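You operate a simulated robot arm through the tools that you are given. There is no shell and no other tool. Be economical: measure what you need, move in short steps, check, and stop when the job is done.

Carry out the task below with a simulated two-armed robot. There is one attempt and no reset: what you move stays moved.

JOB
Pick up the tall post with one hand, pass it to the other hand and put it on the shelf under the assembly bench. Fetch the teal corner piece and stand it on the top of the board bench. Take the hook sander and leave it on the shelf of the packing bench. Fetch the grey bracket and set it on top of the brown loose deck board. The order is free. Set down upright: tall post, teal corner piece.

The check looks at the end state, three seconds after you hand in, the way a careful person would. Anything else that was tipped, shoved, dropped, spilled or broken makes it a failure.

ROBOT AND FRAMES
Two 7-joint arms with fingered hands on one trunk, on a base that drives. Base frame: it is fixed to the floor where the robot stands at the start and does not move with it; the origin is under the middle of the robot, x ahead of it, y to its left, z up; the surface under the hand at the start is at about z = 0.66. Readings come in m, rad, newtons and seconds.
The left shoulder is at the start at [0.072, 0.154, 1.034], the right one opposite. With the tool pointing down near the work surface each hand reaches from about 0.4 to 0.86 m from the robot's upright axis, wherever it stands, measured 20 degrees to its own side. Places, roughly: grey bracket (13x9x6 cm) [-11.9, -1.9, 0.9]; hook sander [0.5, -1.75, 0.75]; loose deck board (44x30x7 cm) [-13.4, -3.8, 0.9]; shelf of the packing bench [0.6, -1.2, 0.3]; shelf under the assembly bench [0.1, 2.9, 0.3]; tall post (8x8x25 cm) [0.7, -0.2, 0.7]; teal corner piece (5x5x11 cm) [0.4, -1.8, 0.4]; top of the board bench [0.5, -4.8, 0.8]. Payload 4 kg a hand.
The tool frame of a hand sits at the grasp point between the pads (the TCP): z along the fingers, y along the line on which they close. The tips reach 0.03 m beyond it. Largest opening 0.104 m; the body of the gripper starts 0.035 m behind the TCP. The gripper is a hand of 3 fingers: y runs from the thumb to the fingers, the wrist lies at [-0.015, -0.104, -0.178] in the tool frame.
Orientation is told as [roll, pitch, yaw] about the base's x, y, z axes, in that order, counted from this pose: with the fingers straight down and the wrist toward the robot, the tool's x, y and z point along [0, 1, 0], [1, 0, 0] and [0, 0, -1] of the base frame.

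CONTROLS
- The arms move only by the tool apply_moves. It takes "left_steps", "right_steps" or both (then of equal length, played together; a hand with none holds still); each is text: rows parted by semicolons, each of 6 numbers parted by spaces: the turn, a rotation vector about the base's x, y, z in units of 90 degrees (1.0 is 90 degrees), then the shift along the base's x, y, z in units of 150 mm (1.0 is 150 mm). In form: wx wy wz x y z; .... A call has 1 to 10 rows; each row is the pose to reach, as a shift and turn from the pose commanded when the call began. A call with a number of a shift or a turn outside -1 to 1 is refused whole. A row lasts 0.2 s, in which the tool goes at most 0.05 m and 0.15 rad; a call with a longer step from one row to the next is refused whole. A pose out of reach is approached as far as the arm can. The call stops where the force on the tool passes 40 N (or 10 N more than at its start, if that is more) or the arm is blocked; 0.2 s more then pass. In this call time passes only in rows, and 0.2 s behind the last. It gives the time, the measured TCP pose, the force on the tool (base axes), the opening and the grip force at its end, in the units of the frame above (readings bear some noise), with the torque about the TCP (base axes, N m) and any sound that the robot's microphone picked up.
- Cameras (640 x 400 px; columns grow to the right, rows downward): "scene" is now at [0.1369, -0.0357, 1.2386]; the picture's right is [-0.36, -0.93, -0.00], its down [-0.69, 0.27, -0.67] and it looks along [0.63, -0.24, -0.74] (base axes); focal length 252 px, centre (320, 200). "left" rides on the left gripper at [-0.064, -0.094, -0.117] in its tool frame; the picture's right is [-0.72, -0.33, 0.61], its down [0.64, -0.65, 0.41] and it looks along [0.27, 0.68, 0.68] (tool axes); focal length 238 px, centre (320, 200). "right" rides on the right gripper at [0.064, -0.094, -0.117] in its tool frame; the picture's right is [-0.72, 0.33, -0.61], its down [-0.64, -0.65, 0.40] and it looks along [-0.27, 0.68, 0.68] (tool axes); focal length 238 px, centre (320, 200).
- capture(camera): a new picture of that camera. No time passes.
- move_column(by): slides the trunk up (or, below 0, down) by that many m; the arms and the scene camera ride with it, the base frame stays. It gives what a move gives, with no picture.
- roll_base(legs): drives the robot by 1 to 6 legs, each [ahead, left, turn to the left] in m, m and rad, along the robot's own axes; the way and the turn of a leg run together, so that a leg with both is an arc; at most 1.5 m and 3.142 rad a leg. The arms and the cameras ride along, it lands a little off, and it stops where it bumps. It gives what a move gives.
- curl_fingers(index, middle, thumb_bend, thumb_turn, hand): sets how far each is bent, from 0 (flat) to 1 (curled in); at 0.3 the hand is open as for a grip, at 0.7 the pads meet at the TCP. One left out holds its place. A second passes; each finger stops where it meets its share of the squeeze, and holds until it gets a number again. It is the only way to open and close the hand. It gives what a move gives, with no picture; readings hold the bend of each and the force on the fingers (four entries, about 0 where the hand has none), thumb and palm. thumb_turn goes from beside the hand (0) to across from the fingers (1), as for a grip.
- aim_head(pan, tilt): turns the head with the scene camera to pan (to the left, within 1.501 rad either way) and tilt (down, from -0.506 to 1.204), counted from straight ahead of the robot. It gives what a move gives.
- probe_pixels(camera, pixels): there is no depth. For up to 12 entries [column, row, z] of the newest picture of that camera ("zoom" is the newest enlarged one), the place [x, y] in the base frame at which the ray of that pixel passes the height z, good to about 0.002 m, but the place of the scene camera against the robot may be out by one fixed shift of up to 0.018 m in any direction. No time passes.
- inspect(camera, box): a new picture of the part [left, top, right, bottom] of that camera's present view, enlarged. No time passes.
- finish_job(): hands the job in; it is judged then, once.

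Work in short steps. Measure before you move; look again where a grasp or a placing could have gone wrong, and mend it. You have 110 turns and 88 pictures in all, those below and enlarged ones among them. Open the grippers and draw the arms clear of the work before you hand the job in, unless the task says otherwise.

The tools are called after ">>>" by a JSON object that holds its "op" and its "data". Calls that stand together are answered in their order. apply_moves: Moves the arms, as the interface text tells. Its arguments: {"type":"object","properties":{"left_steps":{"type":"string"},"right_steps":{"type":"string"}},"required":[]} The other tools are called the same way: move_column (by) slides the trunk up or down; curl_fingers (index, middle, thumb_bend, thumb_turn, hand) moves the fingers one by one; roll_base (legs) drives the base; aim_head (pan, tilt) turns the head that bears the scene camera; capture (camera) takes a picture; probe_pixels (camera, pixels) gives the place at which the rays of pixels pass given heights; inspect (camera, box) takes an enlarged picture of a part of a camera's view; finish_job () hands the job in.

At the start:

```text
t: 0.0
left_tool_pos: [0.5218, 0.0868, 1.0052]
left_orientation: [0.002, 0.002, 0.001]
left_contact_force: [-0.2, 0.1, -0.1]
left_ft_torque: [0.01, -0.06, -0.02]
left_grip_width: 0.1035
left_grip_force: 0.0
left_shape: jaw
left_bend: [0.3, 0.3, 0.3, 0.98]
left_finger forces: [0.0, 0.1, 0.0, 0.1, 0.1, 0.1]
right_tool_pos: [0.4866, -0.3749, 0.978]
right_orientation: [0.002, 0.003, -0.001]
right_contact_force: [0.2, -1.2, -0.1]
right_ft_torque: [-0.02, 0.0, 0.03]
right_grip_width: 0.1035
right_grip_force: 0.0
right_shape: jaw
right_bend: [0.3, 0.3, 0.3, 0.98]
right_finger forces: [0.0, 0.0, 0.1, 0.1, 0.0, 0.0]
trunk travel left (down, up): [-0.45, 0.49]
robot x, y, heading: [-0.0011, 0.0023, -0.003]
head pan, tilt: [-0.372, 0.829]
```

scene: 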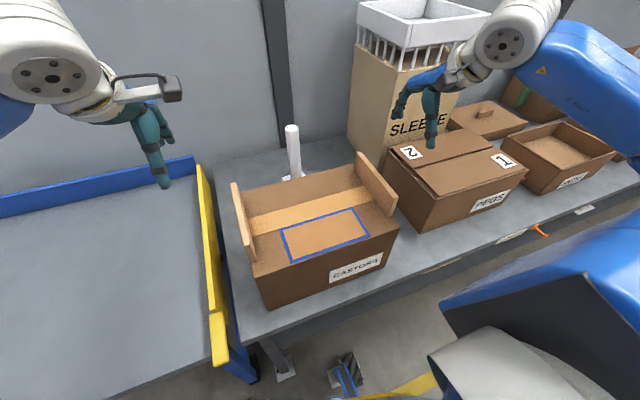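
right: 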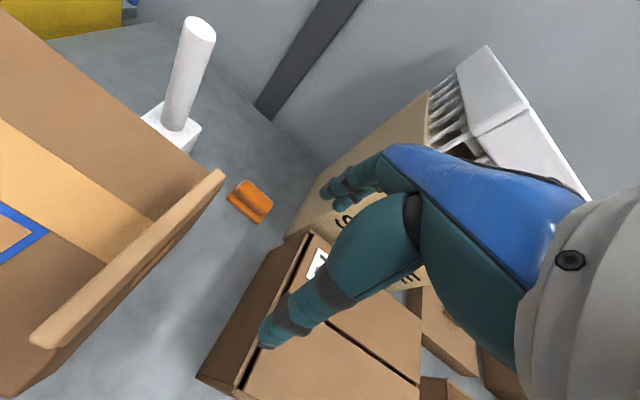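
left: 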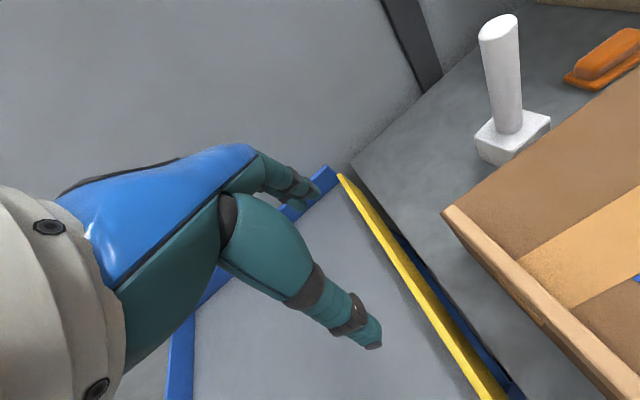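

The post is the white piece behind the CASTORS box (scene about 293,155). I take an enlarged view of it and locate it.

>>> {"op": "inspect", "data": {"camera": "scene", "box": [200, 100, 440, 250]}}

>>> {"op": "probe_pixels", "data": {"camera": "scene", "pixels": [[292, 127, 0.91], [293, 178, 0.66], [235, 185, 0.85], [365, 155, 0.85], [390, 215, 0.85], [255, 270, 0.85], [268, 307, 0.66], [400, 245, 0.66]]}}

>>> {"op": "probe_pixels", "data": {"camera": "left", "pixels": [[498, 27, 0.91], [478, 150, 0.68], [550, 122, 0.68], [505, 165, 0.66], [510, 130, 0.7], [443, 212, 0.85], [443, 212, 0.8], [443, 212, 0.9]]}}

>>> {"op": "probe_pixels", "data": {"camera": "right", "pixels": [[198, 27, 0.91], [178, 130, 0.7], [225, 172, 0.85], [225, 172, 0.8], [225, 172, 0.9]]}}

```text
2.67 times, centred on (320, 175) of scene
```

zoom: 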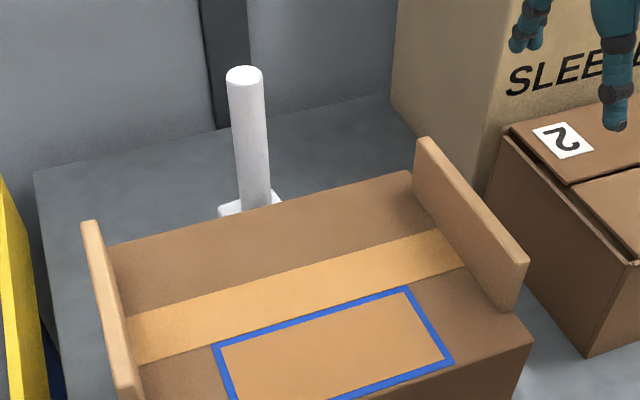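

```text
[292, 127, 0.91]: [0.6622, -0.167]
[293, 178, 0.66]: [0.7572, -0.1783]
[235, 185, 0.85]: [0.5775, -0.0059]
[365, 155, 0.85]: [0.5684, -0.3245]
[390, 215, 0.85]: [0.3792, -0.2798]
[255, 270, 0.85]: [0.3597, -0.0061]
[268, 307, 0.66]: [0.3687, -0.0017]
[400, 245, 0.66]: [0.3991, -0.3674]
```

```text
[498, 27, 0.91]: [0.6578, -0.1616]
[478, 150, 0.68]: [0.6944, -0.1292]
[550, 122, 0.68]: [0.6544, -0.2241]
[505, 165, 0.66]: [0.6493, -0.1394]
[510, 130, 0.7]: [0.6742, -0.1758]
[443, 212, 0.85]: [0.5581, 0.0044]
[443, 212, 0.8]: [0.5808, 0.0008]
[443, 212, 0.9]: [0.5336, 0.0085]
```

```text
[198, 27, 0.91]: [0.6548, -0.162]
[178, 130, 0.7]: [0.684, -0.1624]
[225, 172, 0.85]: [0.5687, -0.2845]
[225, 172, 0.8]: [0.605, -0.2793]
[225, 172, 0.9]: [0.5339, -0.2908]
```

Both wrist rays agree that the post top is at about (0.657,-0.162,0.91). Before picking it I look round to see the destination benches.

>>> {"op": "aim_head", "data": {"pan": 1.45, "tilt": 0.35}}

>>> {"op": "capture", "data": {"camera": "scene"}}

>>> {"op": "aim_head", "data": {"pan": -1.2, "tilt": 0.5}}

>>> {"op": "capture", "data": {"camera": "scene"}}

```text
t: 1.8
left_tool_pos: [0.5196, 0.0858, 1.0063]
left_orientation: [0.001, 0.001, -0.001]
left_contact_force: [0.1, 0.4, 0.4]
left_ft_torque: [0.02, -0.02, 0.0]
left_grip_width: 0.1038
left_grip_force: 0.1
left_shape: jaw
left_bend: [0.3, 0.3, 0.3, 0.98]
left_finger forces: [0.0, 0.0, 0.0, 0.0, 0.0, 0.0]
right_tool_pos: [0.4871, -0.375, 0.9787]
right_orientation: [0.002, 0.001, 0.0]
right_contact_force: [0.1, 0.0, -0.4]
right_ft_torque: [-0.01, -0.01, 0.01]
right_grip_width: 0.1037
right_grip_force: 0.0
right_shape: jaw
right_bend: [0.3, 0.3, 0.3, 0.98]
right_finger forces: [0.0, 0.1, 0.1, 0.0, 0.0, 0.0]
trunk travel left (down, up): [-0.45, 0.49]
robot x, y, heading: [-0.0036, -0.0012, -0.001]
head pan, tilt: [1.45, 0.351]
```

```text
83 pictures are left
```

scene: 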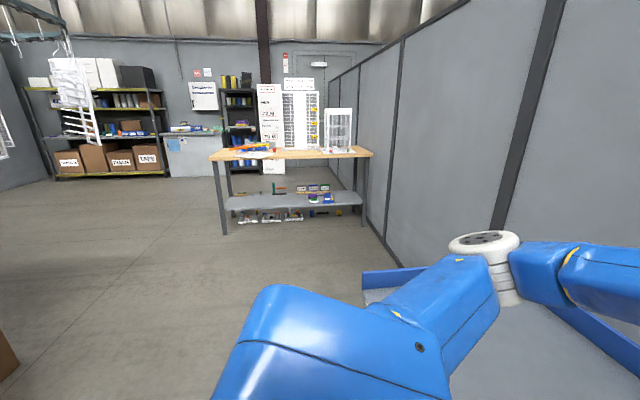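

```text
t: 4.2
left_tool_pos: [0.5208, 0.0868, 1.0063]
left_orientation: [-0.001, -0.001, 0.001]
left_contact_force: [-0.5, 0.3, 0.6]
left_ft_torque: [-0.02, 0.0, -0.02]
left_grip_width: 0.1036
left_grip_force: 0.0
left_shape: jaw
left_bend: [0.3, 0.3, 0.3, 0.98]
left_finger forces: [0.1, 0.0, 0.0, 0.0, 0.0, 0.1]
right_tool_pos: [0.486, -0.3743, 0.9789]
right_orientation: [0.0, 0.001, 0.001]
right_contact_force: [-0.3, 0.7, 0.1]
right_ft_torque: [0.0, 0.03, 0.05]
right_grip_width: 0.1037
right_grip_force: 0.0
right_shape: jaw
right_bend: [0.3, 0.3, 0.3, 0.98]
right_finger forces: [0.0, 0.0, 0.1, 0.1, 0.0, 0.1]
trunk travel left (down, up): [-0.45, 0.49]
robot x, y, heading: [-0.0006, 0.0012, 0.003]
head pan, tilt: [-1.201, 0.499]
```

```text
82 pictures are left
```

scene: 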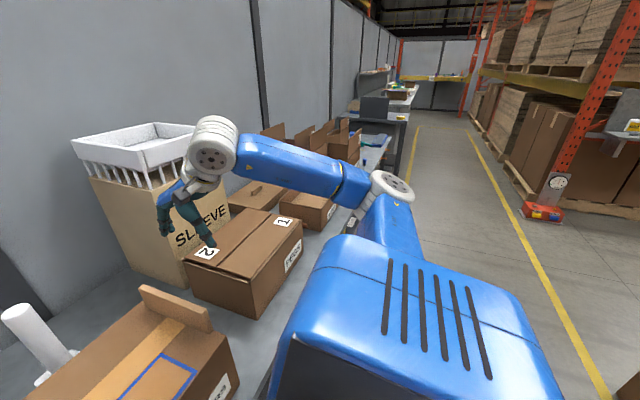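

The assembly bench with its shelf is to the left. Now right hand goes toward above the post, the left hand steps aside.

>>> {"op": "apply_moves", "data": {"right_steps": "0 0 0 0 0 0.25; 0 0 0 0.2 0.2 0.25; 0 0 0 0.4 0.4 0.25; 0 0 0 0.6 0.6 0.25; 0 0 0 0.8 0.8 0.25; 0 0 0 1 1 0.25", "left_steps": "0 0 0 0 0.2 0; 0 0 0 0 0.4 0; 0 0 0 0 0.6 0; 0 0 0 0 0.8 0; 0 0 0 0 1 0; 0 0 0 0 1 0"}}

>>> {"op": "apply_moves", "data": {"right_steps": "0 0 0 0.07 0.21 0; 0 0 0 0.14 0.42 0; 0 0 0 0.14 0.42 0"}}

>>> {"op": "capture", "data": {"camera": "right"}}

>>> {"op": "capture", "data": {"camera": "left"}}

```text
t: 5.6
left_tool_pos: [0.5223, 0.2403, 1.0021]
left_orientation: [-0.004, 0.0, 0.001]
left_contact_force: [0.0, 0.1, 0.0]
left_ft_torque: [0.0, 0.05, -0.01]
left_grip_width: 0.1032
left_grip_force: 0.1
left_shape: jaw
left_bend: [0.3, 0.3, 0.3, 0.98]
left_finger forces: [0.0, 0.1, 0.0, 0.0, 0.1, 0.0]
right_tool_pos: [0.6379, -0.2248, 1.0143]
right_orientation: [-0.003, 0.001, -0.003]
right_contact_force: [1.0, -0.6, -0.3]
right_ft_torque: [-0.01, 0.02, -0.02]
right_grip_width: 0.1038
right_grip_force: 0.0
right_shape: jaw
right_bend: [0.3, 0.3, 0.3, 0.98]
right_finger forces: [0.1, 0.1, 0.0, 0.0, 0.1, 0.0]
trunk travel left (down, up): [-0.45, 0.49]
robot x, y, heading: [-0.0013, 0.0042, -0.001]
head pan, tilt: [-1.201, 0.499]
```

```text
t: 6.4
left_tool_pos: [0.5206, 0.2371, 1.0042]
left_orientation: [0.002, -0.002, -0.001]
left_contact_force: [-1.0, 0.1, -0.4]
left_ft_torque: [-0.01, 0.04, 0.03]
left_grip_width: 0.1037
left_grip_force: 0.0
left_shape: jaw
left_bend: [0.3, 0.3, 0.3, 0.98]
left_finger forces: [0.0, 0.0, 0.1, 0.0, 0.1, 0.0]
right_tool_pos: [0.6551, -0.1597, 1.0177]
right_orientation: [-0.003, -0.001, 0.001]
right_contact_force: [-0.5, 0.3, 0.5]
right_ft_torque: [0.01, -0.02, 0.0]
right_grip_width: 0.1038
right_grip_force: 0.0
right_shape: jaw
right_bend: [0.3, 0.3, 0.3, 0.98]
right_finger forces: [0.0, 0.0, 0.0, 0.0, 0.1, 0.0]
trunk travel left (down, up): [-0.45, 0.49]
robot x, y, heading: [0.0012, 0.0007, -0.002]
head pan, tilt: [-1.201, 0.499]
```

```text
81 pictures are left
```

right: 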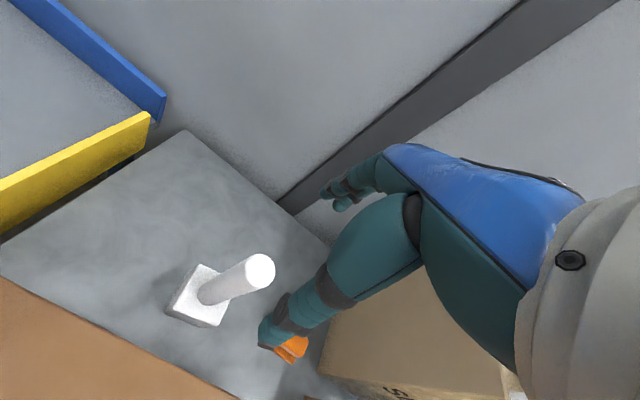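

```text
80 pictures are left
```

left: 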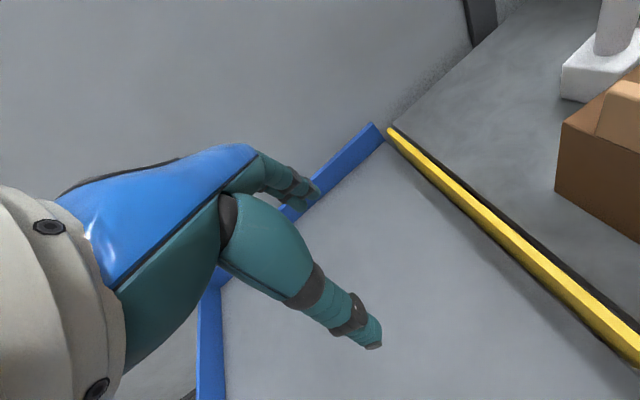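

The post top shows at (259,271) in the right view; I check its place before lowering.

>>> {"op": "probe_pixels", "data": {"camera": "right", "pixels": [[259, 271, 0.91], [228, 312, 0.66], [200, 265, 0.7], [166, 308, 0.69], [212, 324, 0.69], [180, 315, 0.66], [228, 295, 0.72]]}}

>>> {"op": "aim_head", "data": {"pan": -0.3, "tilt": 0.75}}

>>> {"op": "capture", "data": {"camera": "scene"}}

```text
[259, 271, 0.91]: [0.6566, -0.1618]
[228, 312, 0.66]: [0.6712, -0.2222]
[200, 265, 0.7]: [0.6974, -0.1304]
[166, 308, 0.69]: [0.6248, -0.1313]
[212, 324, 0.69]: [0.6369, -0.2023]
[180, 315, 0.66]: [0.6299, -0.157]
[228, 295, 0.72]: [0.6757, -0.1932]
```

```text
t: 7.6
left_tool_pos: [0.5211, 0.2374, 1.0039]
left_orientation: [-0.001, 0.0, 0.001]
left_contact_force: [-0.8, -0.5, -0.2]
left_ft_torque: [-0.02, 0.02, 0.05]
left_grip_width: 0.1039
left_grip_force: 0.0
left_shape: jaw
left_bend: [0.3, 0.3, 0.3, 0.98]
left_finger forces: [0.0, 0.1, 0.0, 0.0, 0.0, 0.0]
right_tool_pos: [0.6565, -0.1615, 1.0171]
right_orientation: [0.001, 0.001, -0.002]
right_contact_force: [-0.4, -1.2, 0.7]
right_ft_torque: [-0.01, 0.0, -0.03]
right_grip_width: 0.1038
right_grip_force: 0.1
right_shape: jaw
right_bend: [0.3, 0.3, 0.3, 0.98]
right_finger forces: [0.0, 0.0, 0.1, 0.1, 0.0, 0.0]
trunk travel left (down, up): [-0.45, 0.49]
robot x, y, heading: [-0.0028, -0.0018, 0.001]
head pan, tilt: [-0.3, 0.75]
```

```text
79 pictures are left
```

scene: 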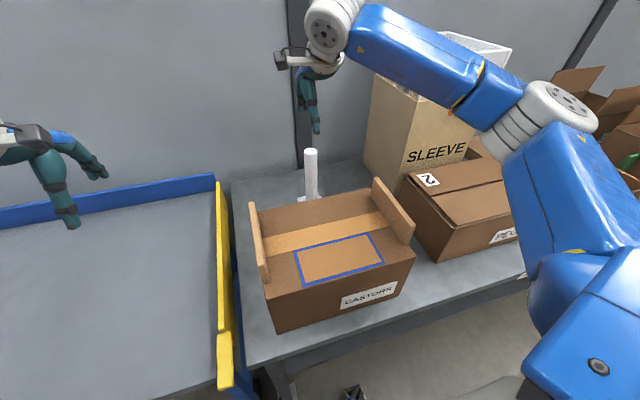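

The TCP is over the post within 2 mm. Lower 0.13 m in small rows.

>>> {"op": "apply_moves", "data": {"right_steps": "0 0 0 0 0 -0.2; 0 0 0 0 0 -0.4; 0 0 0 0 0 -0.55; 0 0 0 0 0 -0.7; 0 0 0 0 0 -0.8; 0 0 0 0 0 -0.87"}}

>>> {"op": "inspect", "data": {"camera": "scene", "box": [240, 60, 400, 220]}}

>>> {"op": "capture", "data": {"camera": "right"}}

```text
t: 9.0
left_tool_pos: [0.5223, 0.2383, 1.0044]
left_orientation: [0.0, 0.001, 0.0]
left_contact_force: [-0.6, -0.4, 0.9]
left_ft_torque: [-0.03, -0.01, 0.04]
left_grip_width: 0.1034
left_grip_force: 0.1
left_shape: jaw
left_bend: [0.3, 0.3, 0.3, 0.98]
left_finger forces: [0.0, 0.1, 0.0, 0.1, 0.1, 0.0]
right_tool_pos: [0.6561, -0.1608, 0.8847]
right_orientation: [0.0, 0.001, 0.001]
right_contact_force: [-0.8, -0.2, 0.5]
right_ft_torque: [0.01, 0.02, 0.01]
right_grip_width: 0.1038
right_grip_force: 0.1
right_shape: jaw
right_bend: [0.3, 0.3, 0.3, 0.98]
right_finger forces: [0.1, 0.1, 0.0, 0.0, 0.1, 0.0]
trunk travel left (down, up): [-0.45, 0.49]
robot x, y, heading: [-0.0036, -0.0037, 0.0]
head pan, tilt: [-0.3, 0.75]
```

```text
2.50 times, centred on (320, 140) of scene
```

zoom: 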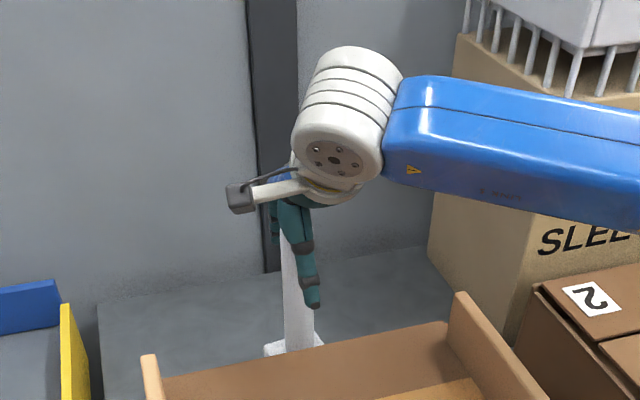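

```text
77 pictures are left
```

right: 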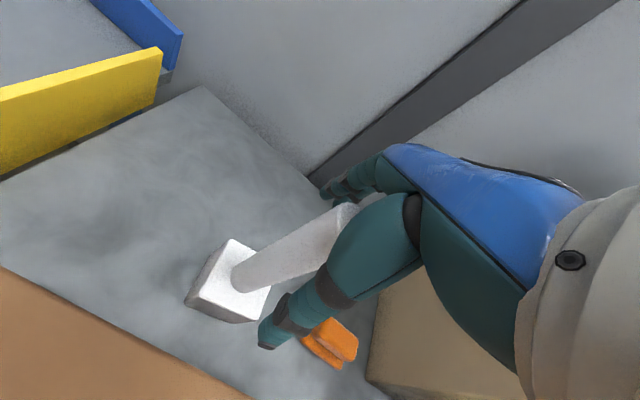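

The stem lies between thumb and fingers, no contact. Close the right hand.

>>> {"op": "curl_fingers", "data": {"hand": "right", "index": 0.7, "middle": 0.7, "thumb_bend": 0.7}}

>>> {"op": "apply_moves", "data": {"right_steps": "0 0 0 0 0 0.1; 0 0 0 0 0 0.2"}}

>>> {"op": "capture", "data": {"camera": "right"}}

```text
t: 10.0
left_tool_pos: [0.5225, 0.2372, 1.0037]
left_orientation: [0.001, -0.001, 0.0]
left_contact_force: [0.5, 0.0, -0.7]
left_ft_torque: [0.06, 0.0, -0.02]
left_grip_width: 0.1033
left_grip_force: 0.1
left_shape: jaw
left_bend: [0.3, 0.3, 0.3, 0.98]
left_finger forces: [0.0, 0.1, 0.0, 0.1, 0.0, 0.0]
right_tool_pos: [0.656, -0.16, 0.8847]
right_orientation: [0.0, 0.0, 0.001]
right_contact_force: [0.4, 0.2, 1.1]
right_ft_torque: [-0.08, -0.04, -0.02]
right_grip_width: 0.0245
right_grip_force: 10.1
right_shape: fingers
right_bend: [0.62, 0.64, 0.61, 0.96]
right_finger forces: [5.0, 6.5, 0.0, 0.1, 9.3, 0.0]
trunk travel left (down, up): [-0.45, 0.49]
robot x, y, heading: [0.0005, 0.0001, -0.002]
head pan, tilt: [-0.3, 0.75]
```

```text
t: 10.6
left_tool_pos: [0.5201, 0.237, 1.0042]
left_orientation: [-0.001, 0.001, -0.001]
left_contact_force: [-0.5, 0.8, 0.4]
left_ft_torque: [0.01, -0.01, 0.01]
left_grip_width: 0.1038
left_grip_force: 0.1
left_shape: jaw
left_bend: [0.3, 0.3, 0.3, 0.98]
left_finger forces: [0.0, 0.0, 0.1, 0.0, 0.0, 0.0]
right_tool_pos: [0.6555, -0.1621, 0.9151]
right_orientation: [-0.001, -0.001, 0.0]
right_contact_force: [-0.2, 0.4, -4.9]
right_ft_torque: [-0.02, -0.03, -0.02]
right_grip_width: 0.0245
right_grip_force: 9.3
right_shape: fingers
right_bend: [0.62, 0.65, 0.61, 0.96]
right_finger forces: [4.6, 5.5, 0.1, 0.1, 9.1, 0.0]
trunk travel left (down, up): [-0.45, 0.49]
robot x, y, heading: [0.0017, -0.0038, -0.003]
head pan, tilt: [-0.3, 0.75]
```

```text
76 pictures are left
```

right: 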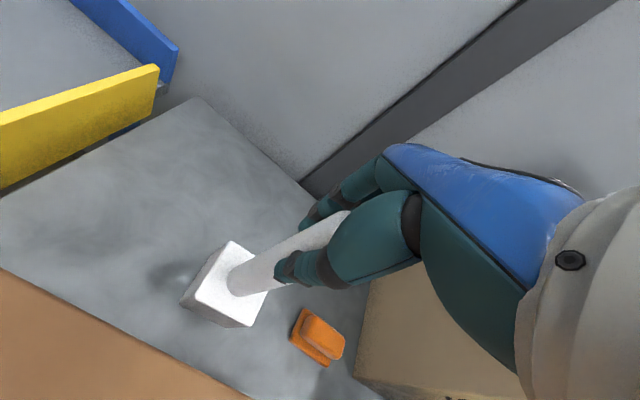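

Post lifted (about 5 N). Raise it well clear while the left hand turns to point its fingers to the right (roll -90°) for a side grip.

>>> {"op": "apply_moves", "data": {"right_steps": "0 0 0 0 0 0.15; 0 0 0 0 0 0.3; 0 0 0 0 0 0.45; 0 0 0 0 0 0.6; 0 0 0 0 0 0.75; 0 0 0 0 0 0.9; 0 0 0 0 0 1; 0 0 0 0 0 1; 0 0 0 0 0 1; 0 0 0 0 0 1", "left_steps": "-0.095 0 0 0 0.1 0.03; -0.19 0 0 0 0.2 0.06; -0.285 0 0 0 0.3 0.1; -0.38 0 0 0 0.4 0.15; -0.475 0 0 0 0.5 0.2; -0.57 0 0 0 0.5 0.25; -0.665 0 0 0 0.5 0.3; -0.76 0 0 0 0.5 0.3; -0.855 0 0 0 0.5 0.3; -0.95 0 0 0 0.5 0.3"}}

>>> {"op": "apply_moves", "data": {"right_steps": "0 0 0 0 0 0.2; 0 0 0 0 0 0.4; 0 0 0 -0.1 0.1 0.57; 0 0 0 -0.2 0.3 0.57; 0 0 0 -0.35 0.5 0.57; 0 0 0 -0.5 0.7 0.57; 0 0 0 -0.65 0.9 0.57; 0 0 0 -0.8 1 0.57; 0 0 0 -0.9 1 0.57", "left_steps": "-0.05 0 0 0 0 0; -0.05 0 0 0 0 0; -0.05 0 0 0 0 0; -0.05 0 0 0 0 0; -0.05 0 0 0 0 0; -0.05 0 0 0 0 0; -0.05 0 0 0 0 0; -0.05 0 0 0 0 0; -0.05 0 0 0 0 0"}}

>>> {"op": "aim_head", "data": {"pan": 0.1, "tilt": 0.5}}

>>> {"op": "capture", "data": {"camera": "scene"}}

>>> {"op": "capture", "data": {"camera": "left"}}

```text
t: 12.8
left_tool_pos: [0.521, 0.3123, 1.05]
left_orientation: [-1.496, 0.001, 0.001]
left_contact_force: [1.0, -0.8, -0.5]
left_ft_torque: [-0.01, -0.02, -0.01]
left_grip_width: 0.1037
left_grip_force: 0.1
left_shape: jaw
left_bend: [0.3, 0.3, 0.3, 0.98]
left_finger forces: [0.0, 0.0, 0.0, 0.0, 0.0, 0.0]
right_tool_pos: [0.6585, -0.1582, 1.0664]
right_orientation: [-0.001, 0.002, 0.001]
right_contact_force: [-1.0, -0.1, -6.1]
right_ft_torque: [-0.03, 0.02, 0.0]
right_grip_width: 0.0241
right_grip_force: 9.3
right_shape: fingers
right_bend: [0.63, 0.65, 0.61, 0.96]
right_finger forces: [4.6, 5.6, 0.0, 0.0, 9.1, 0.1]
trunk travel left (down, up): [-0.45, 0.49]
robot x, y, heading: [0.0017, -0.0008, 0.003]
head pan, tilt: [-0.3, 0.75]
```

```text
t: 14.8
left_tool_pos: [0.5205, 0.3106, 1.0499]
left_orientation: [-1.571, 0.001, 0.002]
left_contact_force: [0.0, -0.3, -0.4]
left_ft_torque: [0.01, 0.0, 0.03]
left_grip_width: 0.1034
left_grip_force: 0.1
left_shape: jaw
left_bend: [0.3, 0.3, 0.3, 0.98]
left_finger forces: [0.0, 0.0, 0.0, 0.0, 0.1, 0.1]
right_tool_pos: [0.5206, -0.0095, 1.152]
right_orientation: [-0.003, -0.001, -0.001]
right_contact_force: [-0.4, -0.3, -5.8]
right_ft_torque: [-0.03, 0.0, -0.06]
right_grip_width: 0.0239
right_grip_force: 9.8
right_shape: fingers
right_bend: [0.63, 0.65, 0.61, 0.96]
right_finger forces: [4.5, 5.9, 0.1, 0.1, 8.9, 0.0]
trunk travel left (down, up): [-0.45, 0.49]
robot x, y, heading: [0.0007, 0.0012, -0.0]
head pan, tilt: [-0.3, 0.75]
```

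```text
t: 15.7
left_tool_pos: [0.5196, 0.3107, 1.0506]
left_orientation: [-1.573, 0.002, 0.001]
left_contact_force: [-0.4, 0.0, -0.1]
left_ft_torque: [0.02, 0.0, -0.01]
left_grip_width: 0.1033
left_grip_force: 0.0
left_shape: jaw
left_bend: [0.3, 0.3, 0.3, 0.98]
left_finger forces: [0.1, 0.1, 0.0, 0.0, 0.0, 0.1]
right_tool_pos: [0.5211, -0.0092, 1.152]
right_orientation: [-0.002, 0.001, -0.001]
right_contact_force: [1.0, 0.0, -5.3]
right_ft_torque: [0.02, 0.02, 0.0]
right_grip_width: 0.0238
right_grip_force: 10.1
right_shape: fingers
right_bend: [0.63, 0.65, 0.61, 0.96]
right_finger forces: [4.9, 5.7, 0.0, 0.1, 9.1, 0.0]
trunk travel left (down, up): [-0.45, 0.49]
robot x, y, heading: [-0.0021, -0.0002, -0.002]
head pan, tilt: [0.099, 0.499]
```

```text
75 pictures are left
```

scene: 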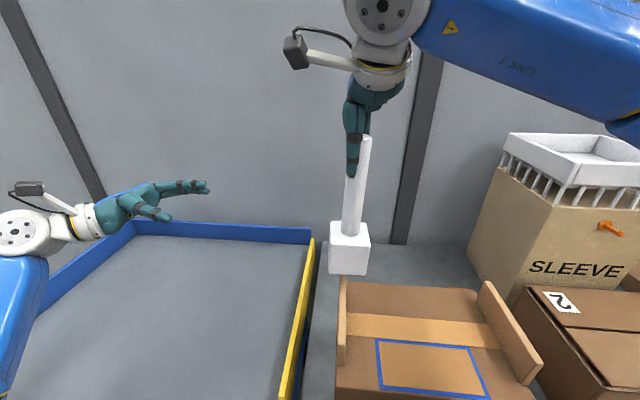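

```text
74 pictures are left
```

left: 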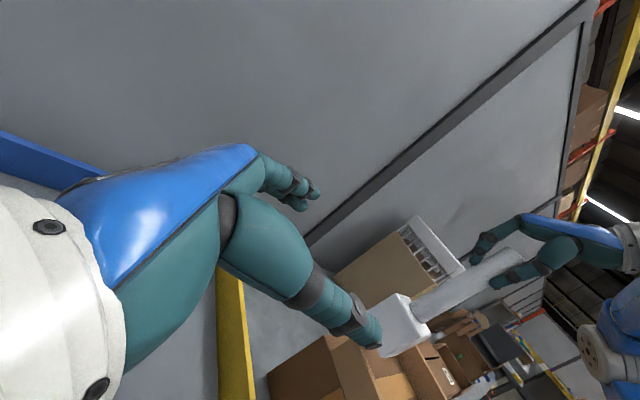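

The post hangs with a slight lean. I measure its stem positions at several heights for the left hand's approach.

>>> {"op": "probe_pixels", "data": {"camera": "scene", "pixels": [[352, 222, 0.985], [355, 195, 1.035], [359, 160, 1.1], [348, 275, 0.927], [341, 196, 1.035], [368, 196, 1.035]]}}

>>> {"op": "inspect", "data": {"camera": "scene", "box": [280, 120, 440, 290]}}

```text
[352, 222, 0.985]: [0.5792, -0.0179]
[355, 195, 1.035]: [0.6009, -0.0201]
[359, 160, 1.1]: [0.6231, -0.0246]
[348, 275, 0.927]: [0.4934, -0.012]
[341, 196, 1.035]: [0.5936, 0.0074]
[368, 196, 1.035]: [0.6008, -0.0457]
```

```text
2.35 times, centred on (360, 205) of scene
```

zoom: 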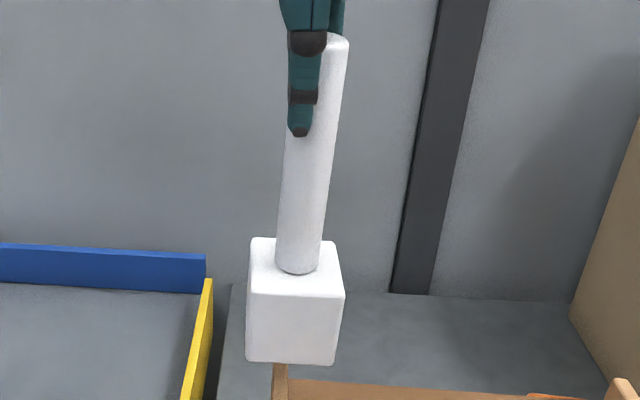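

The post leans about 3° with the stem near y≈-0.005 at z 1.04. Bring the left hand in along -y in two stages, then look.

>>> {"op": "apply_moves", "data": {"left_steps": "0 0 0 0 -0.25 -0.03; 0 0 0 0 -0.5 -0.06; 0 0 0 0 -0.75 -0.08; 0 0 0 0 -1 -0.08"}}

>>> {"op": "apply_moves", "data": {"left_steps": "0 0 0 0 -0.2 0; 0 0 0 0 -0.4 0; 0 0 0 0 -0.6 0; 0 0 0 0 -0.8 0; 0 0 0 0 -0.95 0; 0 0 0 0 -1 0"}}

>>> {"op": "inspect", "data": {"camera": "scene", "box": [240, 80, 440, 280]}}

>>> {"op": "capture", "data": {"camera": "left"}}

```text
t: 16.6
left_tool_pos: [0.5214, 0.1599, 1.0404]
left_orientation: [-1.571, 0.002, 0.001]
left_contact_force: [0.4, 0.3, 0.6]
left_ft_torque: [-0.02, -0.03, -0.02]
left_grip_width: 0.1038
left_grip_force: 0.0
left_shape: jaw
left_bend: [0.3, 0.3, 0.3, 0.98]
left_finger forces: [0.0, 0.0, 0.0, 0.1, 0.0, 0.0]
right_tool_pos: [0.5222, -0.0093, 1.1514]
right_orientation: [0.002, 0.0, 0.0]
right_contact_force: [-1.0, -0.3, -5.1]
right_ft_torque: [0.01, 0.0, -0.01]
right_grip_width: 0.0238
right_grip_force: 10.2
right_shape: fingers
right_bend: [0.63, 0.65, 0.61, 0.96]
right_finger forces: [5.0, 5.8, 0.0, 0.0, 8.9, 0.0]
trunk travel left (down, up): [-0.45, 0.49]
robot x, y, heading: [-0.0025, 0.0002, -0.001]
head pan, tilt: [0.099, 0.499]
```

```text
t: 18.1
left_tool_pos: [0.5204, 0.0131, 1.0389]
left_orientation: [-1.572, 0.001, 0.001]
left_contact_force: [-0.8, 0.7, -0.4]
left_ft_torque: [0.02, 0.01, 0.0]
left_grip_width: 0.1035
left_grip_force: 0.0
left_shape: jaw
left_bend: [0.3, 0.3, 0.3, 0.98]
left_finger forces: [0.1, 0.0, 0.0, 0.0, 0.0, 0.0]
right_tool_pos: [0.5221, -0.0087, 1.1515]
right_orientation: [-0.002, 0.0, -0.001]
right_contact_force: [-0.2, -0.5, -6.5]
right_ft_torque: [0.01, -0.04, -0.03]
right_grip_width: 0.0238
right_grip_force: 10.3
right_shape: fingers
right_bend: [0.63, 0.65, 0.61, 0.96]
right_finger forces: [4.8, 5.7, 0.0, 0.1, 8.9, 0.0]
trunk travel left (down, up): [-0.45, 0.49]
robot x, y, heading: [-0.0021, -0.0005, -0.002]
head pan, tilt: [0.099, 0.499]
```

```text
2.00 times, centred on (340, 180) of scene
```

zoom: 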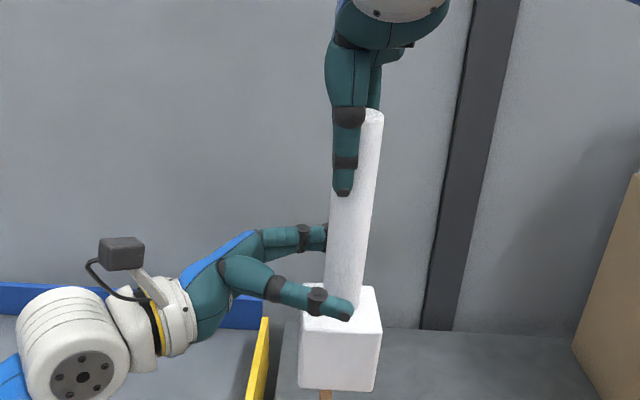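

```text
71 pictures are left
```

left: 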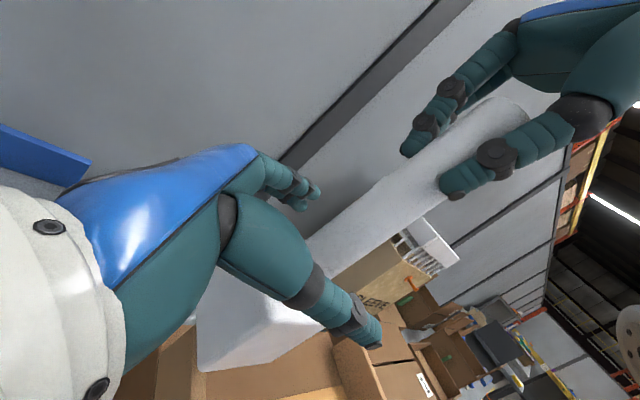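

The left fingers straddle the stem but need about 1.8 cm more depth and are a bit low; advance and raise 1 cm, then close.

>>> {"op": "apply_moves", "data": {"left_steps": "0 0 0 0 0 0.07; 0 0 0 0 -0.06 0.07; 0 0 0 0 -0.12 0.07"}}

>>> {"op": "curl_fingers", "data": {"hand": "left", "index": 0.7, "middle": 0.7, "thumb_bend": 0.7}}

>>> {"op": "inspect", "data": {"camera": "scene", "box": [240, 80, 440, 280]}}

```text
t: 18.9
left_tool_pos: [0.5191, -0.0042, 1.0493]
left_orientation: [-1.572, 0.002, 0.002]
left_contact_force: [0.0, 0.4, -0.2]
left_ft_torque: [0.0, -0.03, 0.01]
left_grip_width: 0.1038
left_grip_force: 0.0
left_shape: jaw
left_bend: [0.3, 0.3, 0.3, 0.98]
left_finger forces: [0.0, 0.1, 0.0, 0.0, 0.1, 0.1]
right_tool_pos: [0.5223, -0.0092, 1.1515]
right_orientation: [0.0, 0.002, -0.001]
right_contact_force: [0.2, -0.5, -5.4]
right_ft_torque: [0.02, 0.0, -0.02]
right_grip_width: 0.0238
right_grip_force: 9.8
right_shape: fingers
right_bend: [0.63, 0.65, 0.61, 0.96]
right_finger forces: [4.8, 5.8, 0.0, 0.1, 8.9, 0.0]
trunk travel left (down, up): [-0.45, 0.49]
robot x, y, heading: [-0.0017, 0.001, -0.006]
head pan, tilt: [0.099, 0.499]
```

```text
t: 19.9
left_tool_pos: [0.5185, -0.0042, 1.0489]
left_orientation: [-1.57, 0.002, 0.003]
left_contact_force: [-0.1, -0.2, 0.5]
left_ft_torque: [-0.01, -0.03, 0.02]
left_grip_width: 0.018
left_grip_force: 8.8
left_shape: fingers
left_bend: [0.64, 0.68, 0.64, 0.97]
left_finger forces: [6.6, 1.9, 0.1, 0.0, 8.6, 0.1]
right_tool_pos: [0.5224, -0.0097, 1.1525]
right_orientation: [-0.001, -0.001, 0.0]
right_contact_force: [0.1, 1.0, -5.4]
right_ft_torque: [0.02, 0.01, -0.01]
right_grip_width: 0.0235
right_grip_force: 9.4
right_shape: fingers
right_bend: [0.63, 0.65, 0.61, 0.96]
right_finger forces: [5.0, 5.7, 0.1, 0.0, 8.9, 0.0]
trunk travel left (down, up): [-0.45, 0.49]
robot x, y, heading: [0.0017, 0.0012, -0.002]
head pan, tilt: [0.099, 0.499]
```

```text
2.00 times, centred on (340, 180) of scene
```

zoom: 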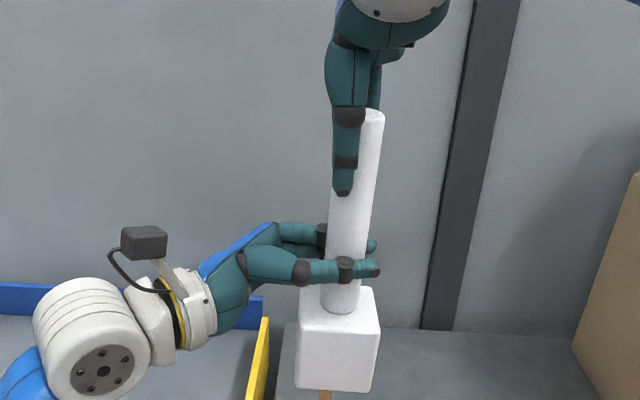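

The left hand grips the stem (8.8 N). Open the right hand and lift it away straight up.

>>> {"op": "curl_fingers", "data": {"hand": "right", "index": 0.3, "middle": 0.3, "thumb_bend": 0.3}}

>>> {"op": "apply_moves", "data": {"right_steps": "0 0 0 0 0 0.2; 0 0 0 0 0 0.4; 0 0 0 0 0 0.6; 0 0 0 0 -0.25 0.75; 0 0 0 0 -0.5 0.8; 0 0 0 -0.1 -0.75 0.8; 0 0 0 -0.2 -1 0.8"}}

>>> {"op": "capture", "data": {"camera": "scene"}}

>>> {"op": "capture", "data": {"camera": "left"}}

```text
t: 20.9
left_tool_pos: [0.5194, -0.0037, 1.0489]
left_orientation: [-1.57, 0.001, 0.001]
left_contact_force: [0.2, 0.5, 0.5]
left_ft_torque: [0.02, 0.01, 0.01]
left_grip_width: 0.0181
left_grip_force: 8.5
left_shape: fingers
left_bend: [0.64, 0.68, 0.64, 0.98]
left_finger forces: [6.6, 2.6, 0.0, 0.0, 8.6, 0.1]
right_tool_pos: [0.5226, -0.0102, 1.1523]
right_orientation: [0.0, 0.0, -0.001]
right_contact_force: [0.5, -0.8, -0.9]
right_ft_torque: [0.0, -0.04, -0.01]
right_grip_width: 0.1028
right_grip_force: 0.1
right_shape: fingers
right_bend: [0.3, 0.3, 0.3, 0.97]
right_finger forces: [0.0, 0.1, 0.0, 0.1, 0.0, 0.0]
trunk travel left (down, up): [-0.45, 0.49]
robot x, y, heading: [0.0033, -0.0028, -0.001]
head pan, tilt: [0.099, 0.499]
```

```text
t: 22.4
left_tool_pos: [0.5189, -0.0063, 1.0497]
left_orientation: [-1.57, 0.001, 0.001]
left_contact_force: [0.1, -0.7, 0.8]
left_ft_torque: [0.01, 0.03, 0.03]
left_grip_width: 0.0178
left_grip_force: 8.5
left_shape: fingers
left_bend: [0.64, 0.68, 0.64, 0.98]
left_finger forces: [6.6, 2.3, 0.0, 0.0, 8.5, 0.0]
right_tool_pos: [0.491, -0.1629, 1.2724]
right_orientation: [0.002, 0.001, 0.001]
right_contact_force: [-0.2, -0.5, 0.5]
right_ft_torque: [0.05, 0.0, 0.03]
right_grip_width: 0.1024
right_grip_force: 0.0
right_shape: fingers
right_bend: [0.3, 0.3, 0.3, 0.97]
right_finger forces: [0.0, 0.0, 0.1, 0.1, 0.0, 0.0]
trunk travel left (down, up): [-0.45, 0.49]
robot x, y, heading: [0.0024, -0.0001, 0.004]
head pan, tilt: [0.099, 0.499]
```

```text
69 pictures are left
```

scene: 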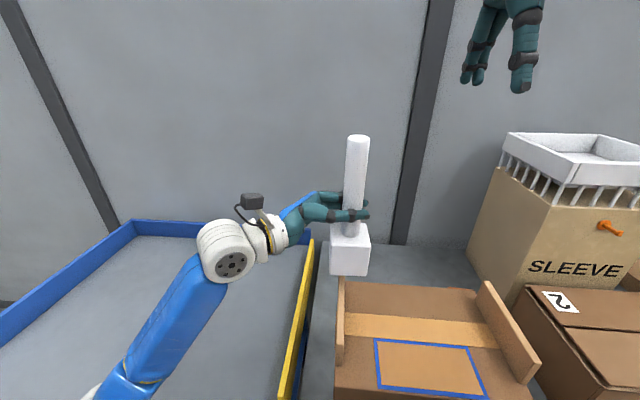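

```text
68 pictures are left
```

left: 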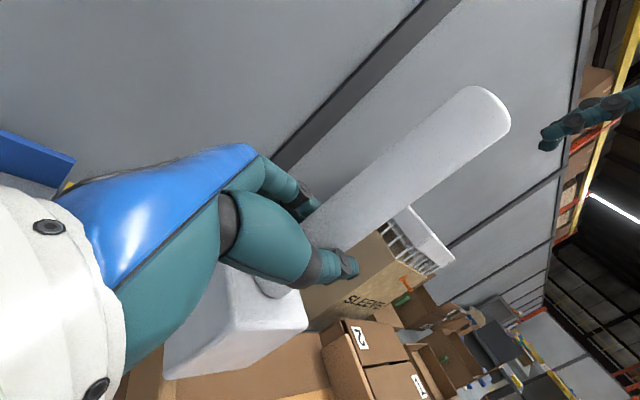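

The handover worked: left holds the post upright and the right is clear. Raise the left a little to confirm, then back off from the bench and turn toward the assembly bench.

>>> {"op": "apply_moves", "data": {"left_steps": "0 0 0 0 0 0.2; 0 0 0 0 0 0.4; 0 0 0 -0.1 0.15 0.6; 0 0 0 -0.2 0.35 0.7; 0 0 0 -0.3 0.5 0.7"}}

>>> {"op": "roll_base", "data": {"legs": [[-0.5, 0, 0], [0, 0, 1.5708]]}}

>>> {"op": "aim_head", "data": {"pan": -0.2, "tilt": 0.35}}

>>> {"op": "capture", "data": {"camera": "scene"}}

```text
t: 23.6
left_tool_pos: [0.4762, 0.0691, 1.1541]
left_orientation: [-1.573, 0.002, 0.0]
left_contact_force: [-0.6, -0.6, -6.5]
left_ft_torque: [0.07, 0.01, -0.01]
left_grip_width: 0.0176
left_grip_force: 8.7
left_shape: fingers
left_bend: [0.64, 0.68, 0.64, 0.98]
left_finger forces: [6.4, 2.2, 0.0, 0.0, 8.4, 0.1]
right_tool_pos: [0.492, -0.1559, 1.273]
right_orientation: [-0.001, 0.0, -0.001]
right_contact_force: [1.2, 0.1, 0.1]
right_ft_torque: [0.02, 0.02, 0.0]
right_grip_width: 0.1027
right_grip_force: 0.1
right_shape: fingers
right_bend: [0.3, 0.3, 0.3, 0.97]
right_finger forces: [0.0, 0.1, 0.0, 0.0, 0.1, 0.0]
trunk travel left (down, up): [-0.45, 0.49]
robot x, y, heading: [0.0007, 0.0002, -0.005]
head pan, tilt: [0.099, 0.499]
```

```text
t: 30.4
left_tool_pos: [-0.5671, 0.4764, 1.1533]
left_orientation: [-1.571, 0.002, 1.575]
left_contact_force: [-0.3, -0.1, -6.1]
left_ft_torque: [0.0, 0.03, -0.01]
left_grip_width: 0.0176
left_grip_force: 7.6
left_shape: fingers
left_bend: [0.64, 0.68, 0.64, 0.98]
left_finger forces: [6.1, 2.1, 0.0, 0.0, 7.7, 0.0]
right_tool_pos: [-0.3396, 0.492, 1.2741]
right_orientation: [0.001, 0.0, 1.572]
right_contact_force: [0.2, 0.5, 0.2]
right_ft_torque: [0.03, -0.01, -0.01]
right_grip_width: 0.1028
right_grip_force: 0.0
right_shape: fingers
right_bend: [0.3, 0.3, 0.3, 0.97]
right_finger forces: [0.1, 0.1, 0.0, 0.0, 0.0, 0.0]
trunk travel left (down, up): [-0.45, 0.49]
robot x, y, heading: [-0.4937, -0.0028, 1.575]
head pan, tilt: [0.099, 0.499]
```

```text
t: 31.2
left_tool_pos: [-0.5673, 0.4746, 1.1538]
left_orientation: [-1.571, 0.001, 1.573]
left_contact_force: [0.1, 0.6, -5.7]
left_ft_torque: [-0.01, 0.07, 0.0]
left_grip_width: 0.0174
left_grip_force: 8.4
left_shape: fingers
left_bend: [0.64, 0.68, 0.64, 0.98]
left_finger forces: [6.3, 2.1, 0.0, 0.0, 7.9, 0.1]
right_tool_pos: [-0.3406, 0.4905, 1.2743]
right_orientation: [0.0, -0.001, 1.572]
right_contact_force: [1.1, -1.1, 0.5]
right_ft_torque: [0.04, 0.0, 0.0]
right_grip_width: 0.1027
right_grip_force: 0.0
right_shape: fingers
right_bend: [0.3, 0.3, 0.3, 0.97]
right_finger forces: [0.0, 0.0, 0.0, 0.0, 0.0, 0.0]
trunk travel left (down, up): [-0.45, 0.49]
robot x, y, heading: [-0.4979, -0.0002, 1.571]
head pan, tilt: [-0.201, 0.351]
```

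```text
67 pictures are left
```

scene: 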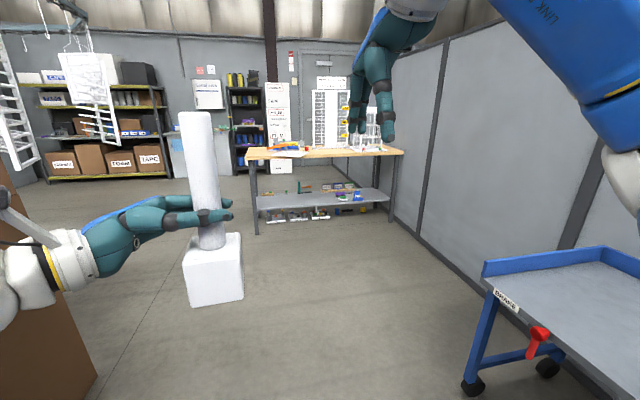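

The bench feet show at (258,234) and (392,222); I locate them and zoom on the shelf for free space.

>>> {"op": "probe_pixels", "data": {"camera": "scene", "pixels": [[258, 234, 0.0], [392, 222, 0.0], [258, 208, 0.3], [390, 199, 0.3], [248, 158, 0.85], [405, 151, 0.85]]}}

>>> {"op": "inspect", "data": {"camera": "scene", "box": [235, 130, 415, 240]}}

```text
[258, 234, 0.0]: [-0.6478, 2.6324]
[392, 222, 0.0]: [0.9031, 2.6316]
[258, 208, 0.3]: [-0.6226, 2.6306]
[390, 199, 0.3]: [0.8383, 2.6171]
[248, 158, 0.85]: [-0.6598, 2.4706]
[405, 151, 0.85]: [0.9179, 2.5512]
```

```text
3.56 times, centred on (325, 185) of scene
```

zoom: 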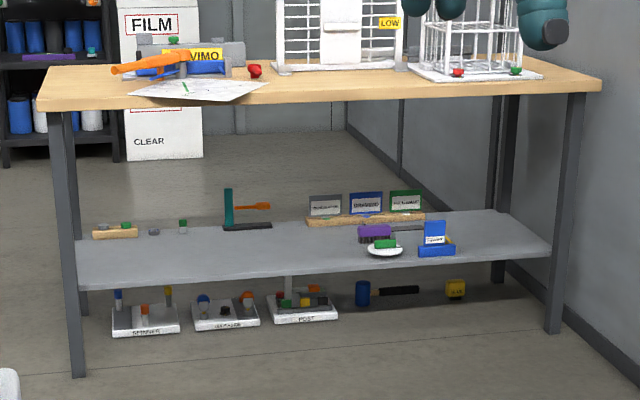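

Front of the shelf is free near its left-middle (about x -0.1, y 2.75). Drive up in front of the bench, staying short of it.

>>> {"op": "roll_base", "data": {"legs": [[1.5, 0, 0], [0, -0.45, 0]]}}

>>> {"op": "aim_head", "data": {"pan": 0.0, "tilt": 0.6}}

>>> {"op": "capture", "data": {"camera": "scene"}}

```text
t: 41.0
left_tool_pos: [-0.1293, 1.9974, 1.1541]
left_orientation: [-1.577, 0.001, 1.574]
left_contact_force: [-0.1, 0.0, -5.4]
left_ft_torque: [0.01, 0.03, 0.0]
left_grip_width: 0.0172
left_grip_force: 7.7
left_shape: fingers
left_bend: [0.64, 0.68, 0.64, 0.98]
left_finger forces: [6.3, 1.7, 0.0, 0.1, 7.8, 0.0]
right_tool_pos: [0.0974, 2.014, 1.2743]
right_orientation: [-0.005, -0.001, 1.572]
right_contact_force: [-0.6, 0.1, 0.3]
right_ft_torque: [0.03, -0.03, -0.01]
right_grip_width: 0.1027
right_grip_force: 0.1
right_shape: fingers
right_bend: [0.3, 0.3, 0.3, 0.97]
right_finger forces: [0.1, 0.0, 0.0, 0.0, 0.0, 0.1]
trunk travel left (down, up): [-0.45, 0.49]
robot x, y, heading: [-0.0498, 1.5245, 1.574]
head pan, tilt: [-0.201, 0.351]
```

```text
t: 41.8
left_tool_pos: [-0.1269, 1.997, 1.1538]
left_orientation: [-1.572, -0.001, 1.573]
left_contact_force: [0.1, -0.9, -5.6]
left_ft_torque: [0.0, 0.01, 0.02]
left_grip_width: 0.0172
left_grip_force: 8.2
left_shape: fingers
left_bend: [0.64, 0.68, 0.64, 0.98]
left_finger forces: [6.3, 2.0, 0.0, 0.0, 7.9, 0.0]
right_tool_pos: [0.1003, 2.0119, 1.2754]
right_orientation: [-0.001, -0.004, 1.573]
right_contact_force: [-1.0, 0.7, 1.4]
right_ft_torque: [-0.02, 0.0, 0.01]
right_grip_width: 0.1028
right_grip_force: 0.0
right_shape: fingers
right_bend: [0.3, 0.3, 0.3, 0.97]
right_finger forces: [0.1, 0.0, 0.0, 0.1, 0.0, 0.0]
trunk travel left (down, up): [-0.45, 0.49]
robot x, y, heading: [-0.055, 1.5182, 1.572]
head pan, tilt: [0.0, 0.6]
```

```text
65 pictures are left
```

scene: 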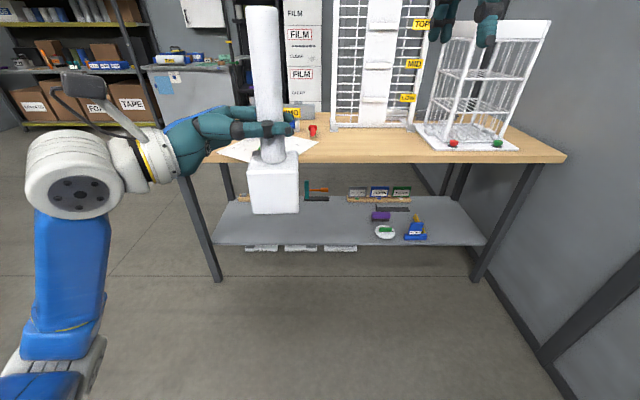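

Turn the left hand +45° about vertical so its wrist lies behind the post, and pull the right hand back out of the way; then lower the trunk.

>>> {"op": "apply_moves", "data": {"left_steps": "0 0 0.09 0 0 0; 0 0 0.18 0 0 0; 0 0 0.27 0 0 0; 0 0 0.36 0 0 0; 0 0 0.45 0 0 0; 0 0 0.5 0 0 0", "right_steps": "0 0 0 0.2 -0.2 0; 0 0 0 0.4 -0.4 0; 0 0 0 0.6 -0.6 0; 0 0 0 0.8 -0.8 0; 0 0 0 1 -1 0; 0 0 0 1 -1 0"}}

>>> {"op": "move_column", "data": {"by": -0.4}}

>>> {"op": "aim_head", "data": {"pan": 0.0, "tilt": 0.3}}

>>> {"op": "capture", "data": {"camera": "scene"}}

```text
t: 43.4
left_tool_pos: [-0.1629, 2.0327, 1.1516]
left_orientation: [-1.521, -0.078, 2.399]
left_contact_force: [-0.1, 0.6, -5.0]
left_ft_torque: [-0.04, 0.01, 0.0]
left_grip_width: 0.0171
left_grip_force: 8.1
left_shape: fingers
left_bend: [0.64, 0.69, 0.65, 0.98]
left_finger forces: [6.9, 0.8, 0.0, 0.1, 7.9, 0.0]
left hand out of reach, approached as far as the arm can: row 3, 4, 5, 6
right_tool_pos: [0.2479, 1.8606, 1.2767]
right_orientation: [-0.006, -0.001, 1.574]
right_contact_force: [0.0, 0.9, 0.7]
right_ft_torque: [0.0, -0.01, 0.01]
right_grip_width: 0.1023
right_grip_force: 0.0
right_shape: fingers
right_bend: [0.3, 0.3, 0.3, 0.97]
right_finger forces: [0.1, 0.0, 0.0, 0.0, 0.0, 0.1]
trunk travel left (down, up): [-0.45, 0.49]
robot x, y, heading: [-0.0572, 1.523, 1.572]
head pan, tilt: [0.0, 0.6]
stopped in row 6 (left hand): the arm was blocked; the commanded pose is now the measured one
```

```text
t: 47.2
left_tool_pos: [-0.1593, 2.0318, 0.7523]
left_orientation: [-1.521, -0.08, 2.395]
left_contact_force: [-0.6, 0.2, -6.1]
left_ft_torque: [-0.04, 0.01, -0.02]
left_grip_width: 0.0171
left_grip_force: 7.8
left_shape: fingers
left_bend: [0.64, 0.69, 0.65, 0.98]
left_finger forces: [6.8, 1.5, 0.0, 0.1, 8.1, 0.1]
right_tool_pos: [0.2522, 1.8597, 0.8762]
right_orientation: [-0.004, -0.004, 1.572]
right_contact_force: [0.4, 0.2, -0.2]
right_ft_torque: [-0.01, 0.02, 0.02]
right_grip_width: 0.1029
right_grip_force: 0.0
right_shape: fingers
right_bend: [0.3, 0.3, 0.3, 0.97]
right_finger forces: [0.0, 0.1, 0.0, 0.1, 0.0, 0.0]
trunk travel left (down, up): [-0.05, 0.89]
robot x, y, heading: [-0.0554, 1.5232, 1.572]
head pan, tilt: [0.0, 0.6]
```

```text
t: 48.0
left_tool_pos: [-0.1593, 2.0333, 0.7532]
left_orientation: [-1.516, -0.081, 2.394]
left_contact_force: [0.1, -0.3, -5.5]
left_ft_torque: [-0.01, 0.03, 0.0]
left_grip_width: 0.0169
left_grip_force: 8.2
left_shape: fingers
left_bend: [0.64, 0.69, 0.65, 0.98]
left_finger forces: [6.7, 1.5, 0.0, 0.0, 8.0, 0.0]
right_tool_pos: [0.2512, 1.8589, 0.8743]
right_orientation: [-0.002, -0.003, 1.573]
right_contact_force: [-0.5, -0.5, -0.5]
right_ft_torque: [0.01, -0.01, 0.01]
right_grip_width: 0.1028
right_grip_force: 0.1
right_shape: fingers
right_bend: [0.3, 0.3, 0.3, 0.97]
right_finger forces: [0.0, 0.1, 0.1, 0.1, 0.0, 0.0]
trunk travel left (down, up): [-0.05, 0.89]
robot x, y, heading: [-0.054, 1.5237, 1.571]
head pan, tilt: [0.0, 0.3]
```

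```text
64 pictures are left
```

scene: 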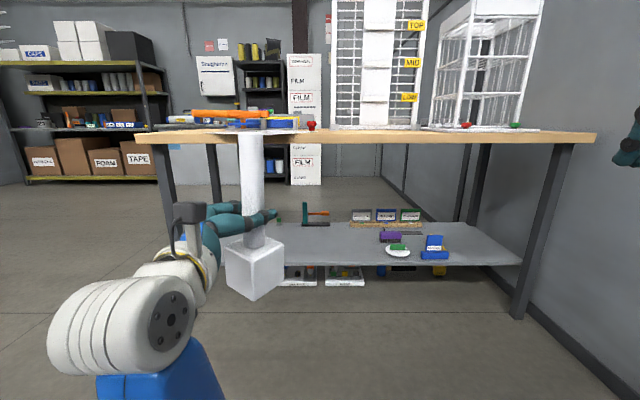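

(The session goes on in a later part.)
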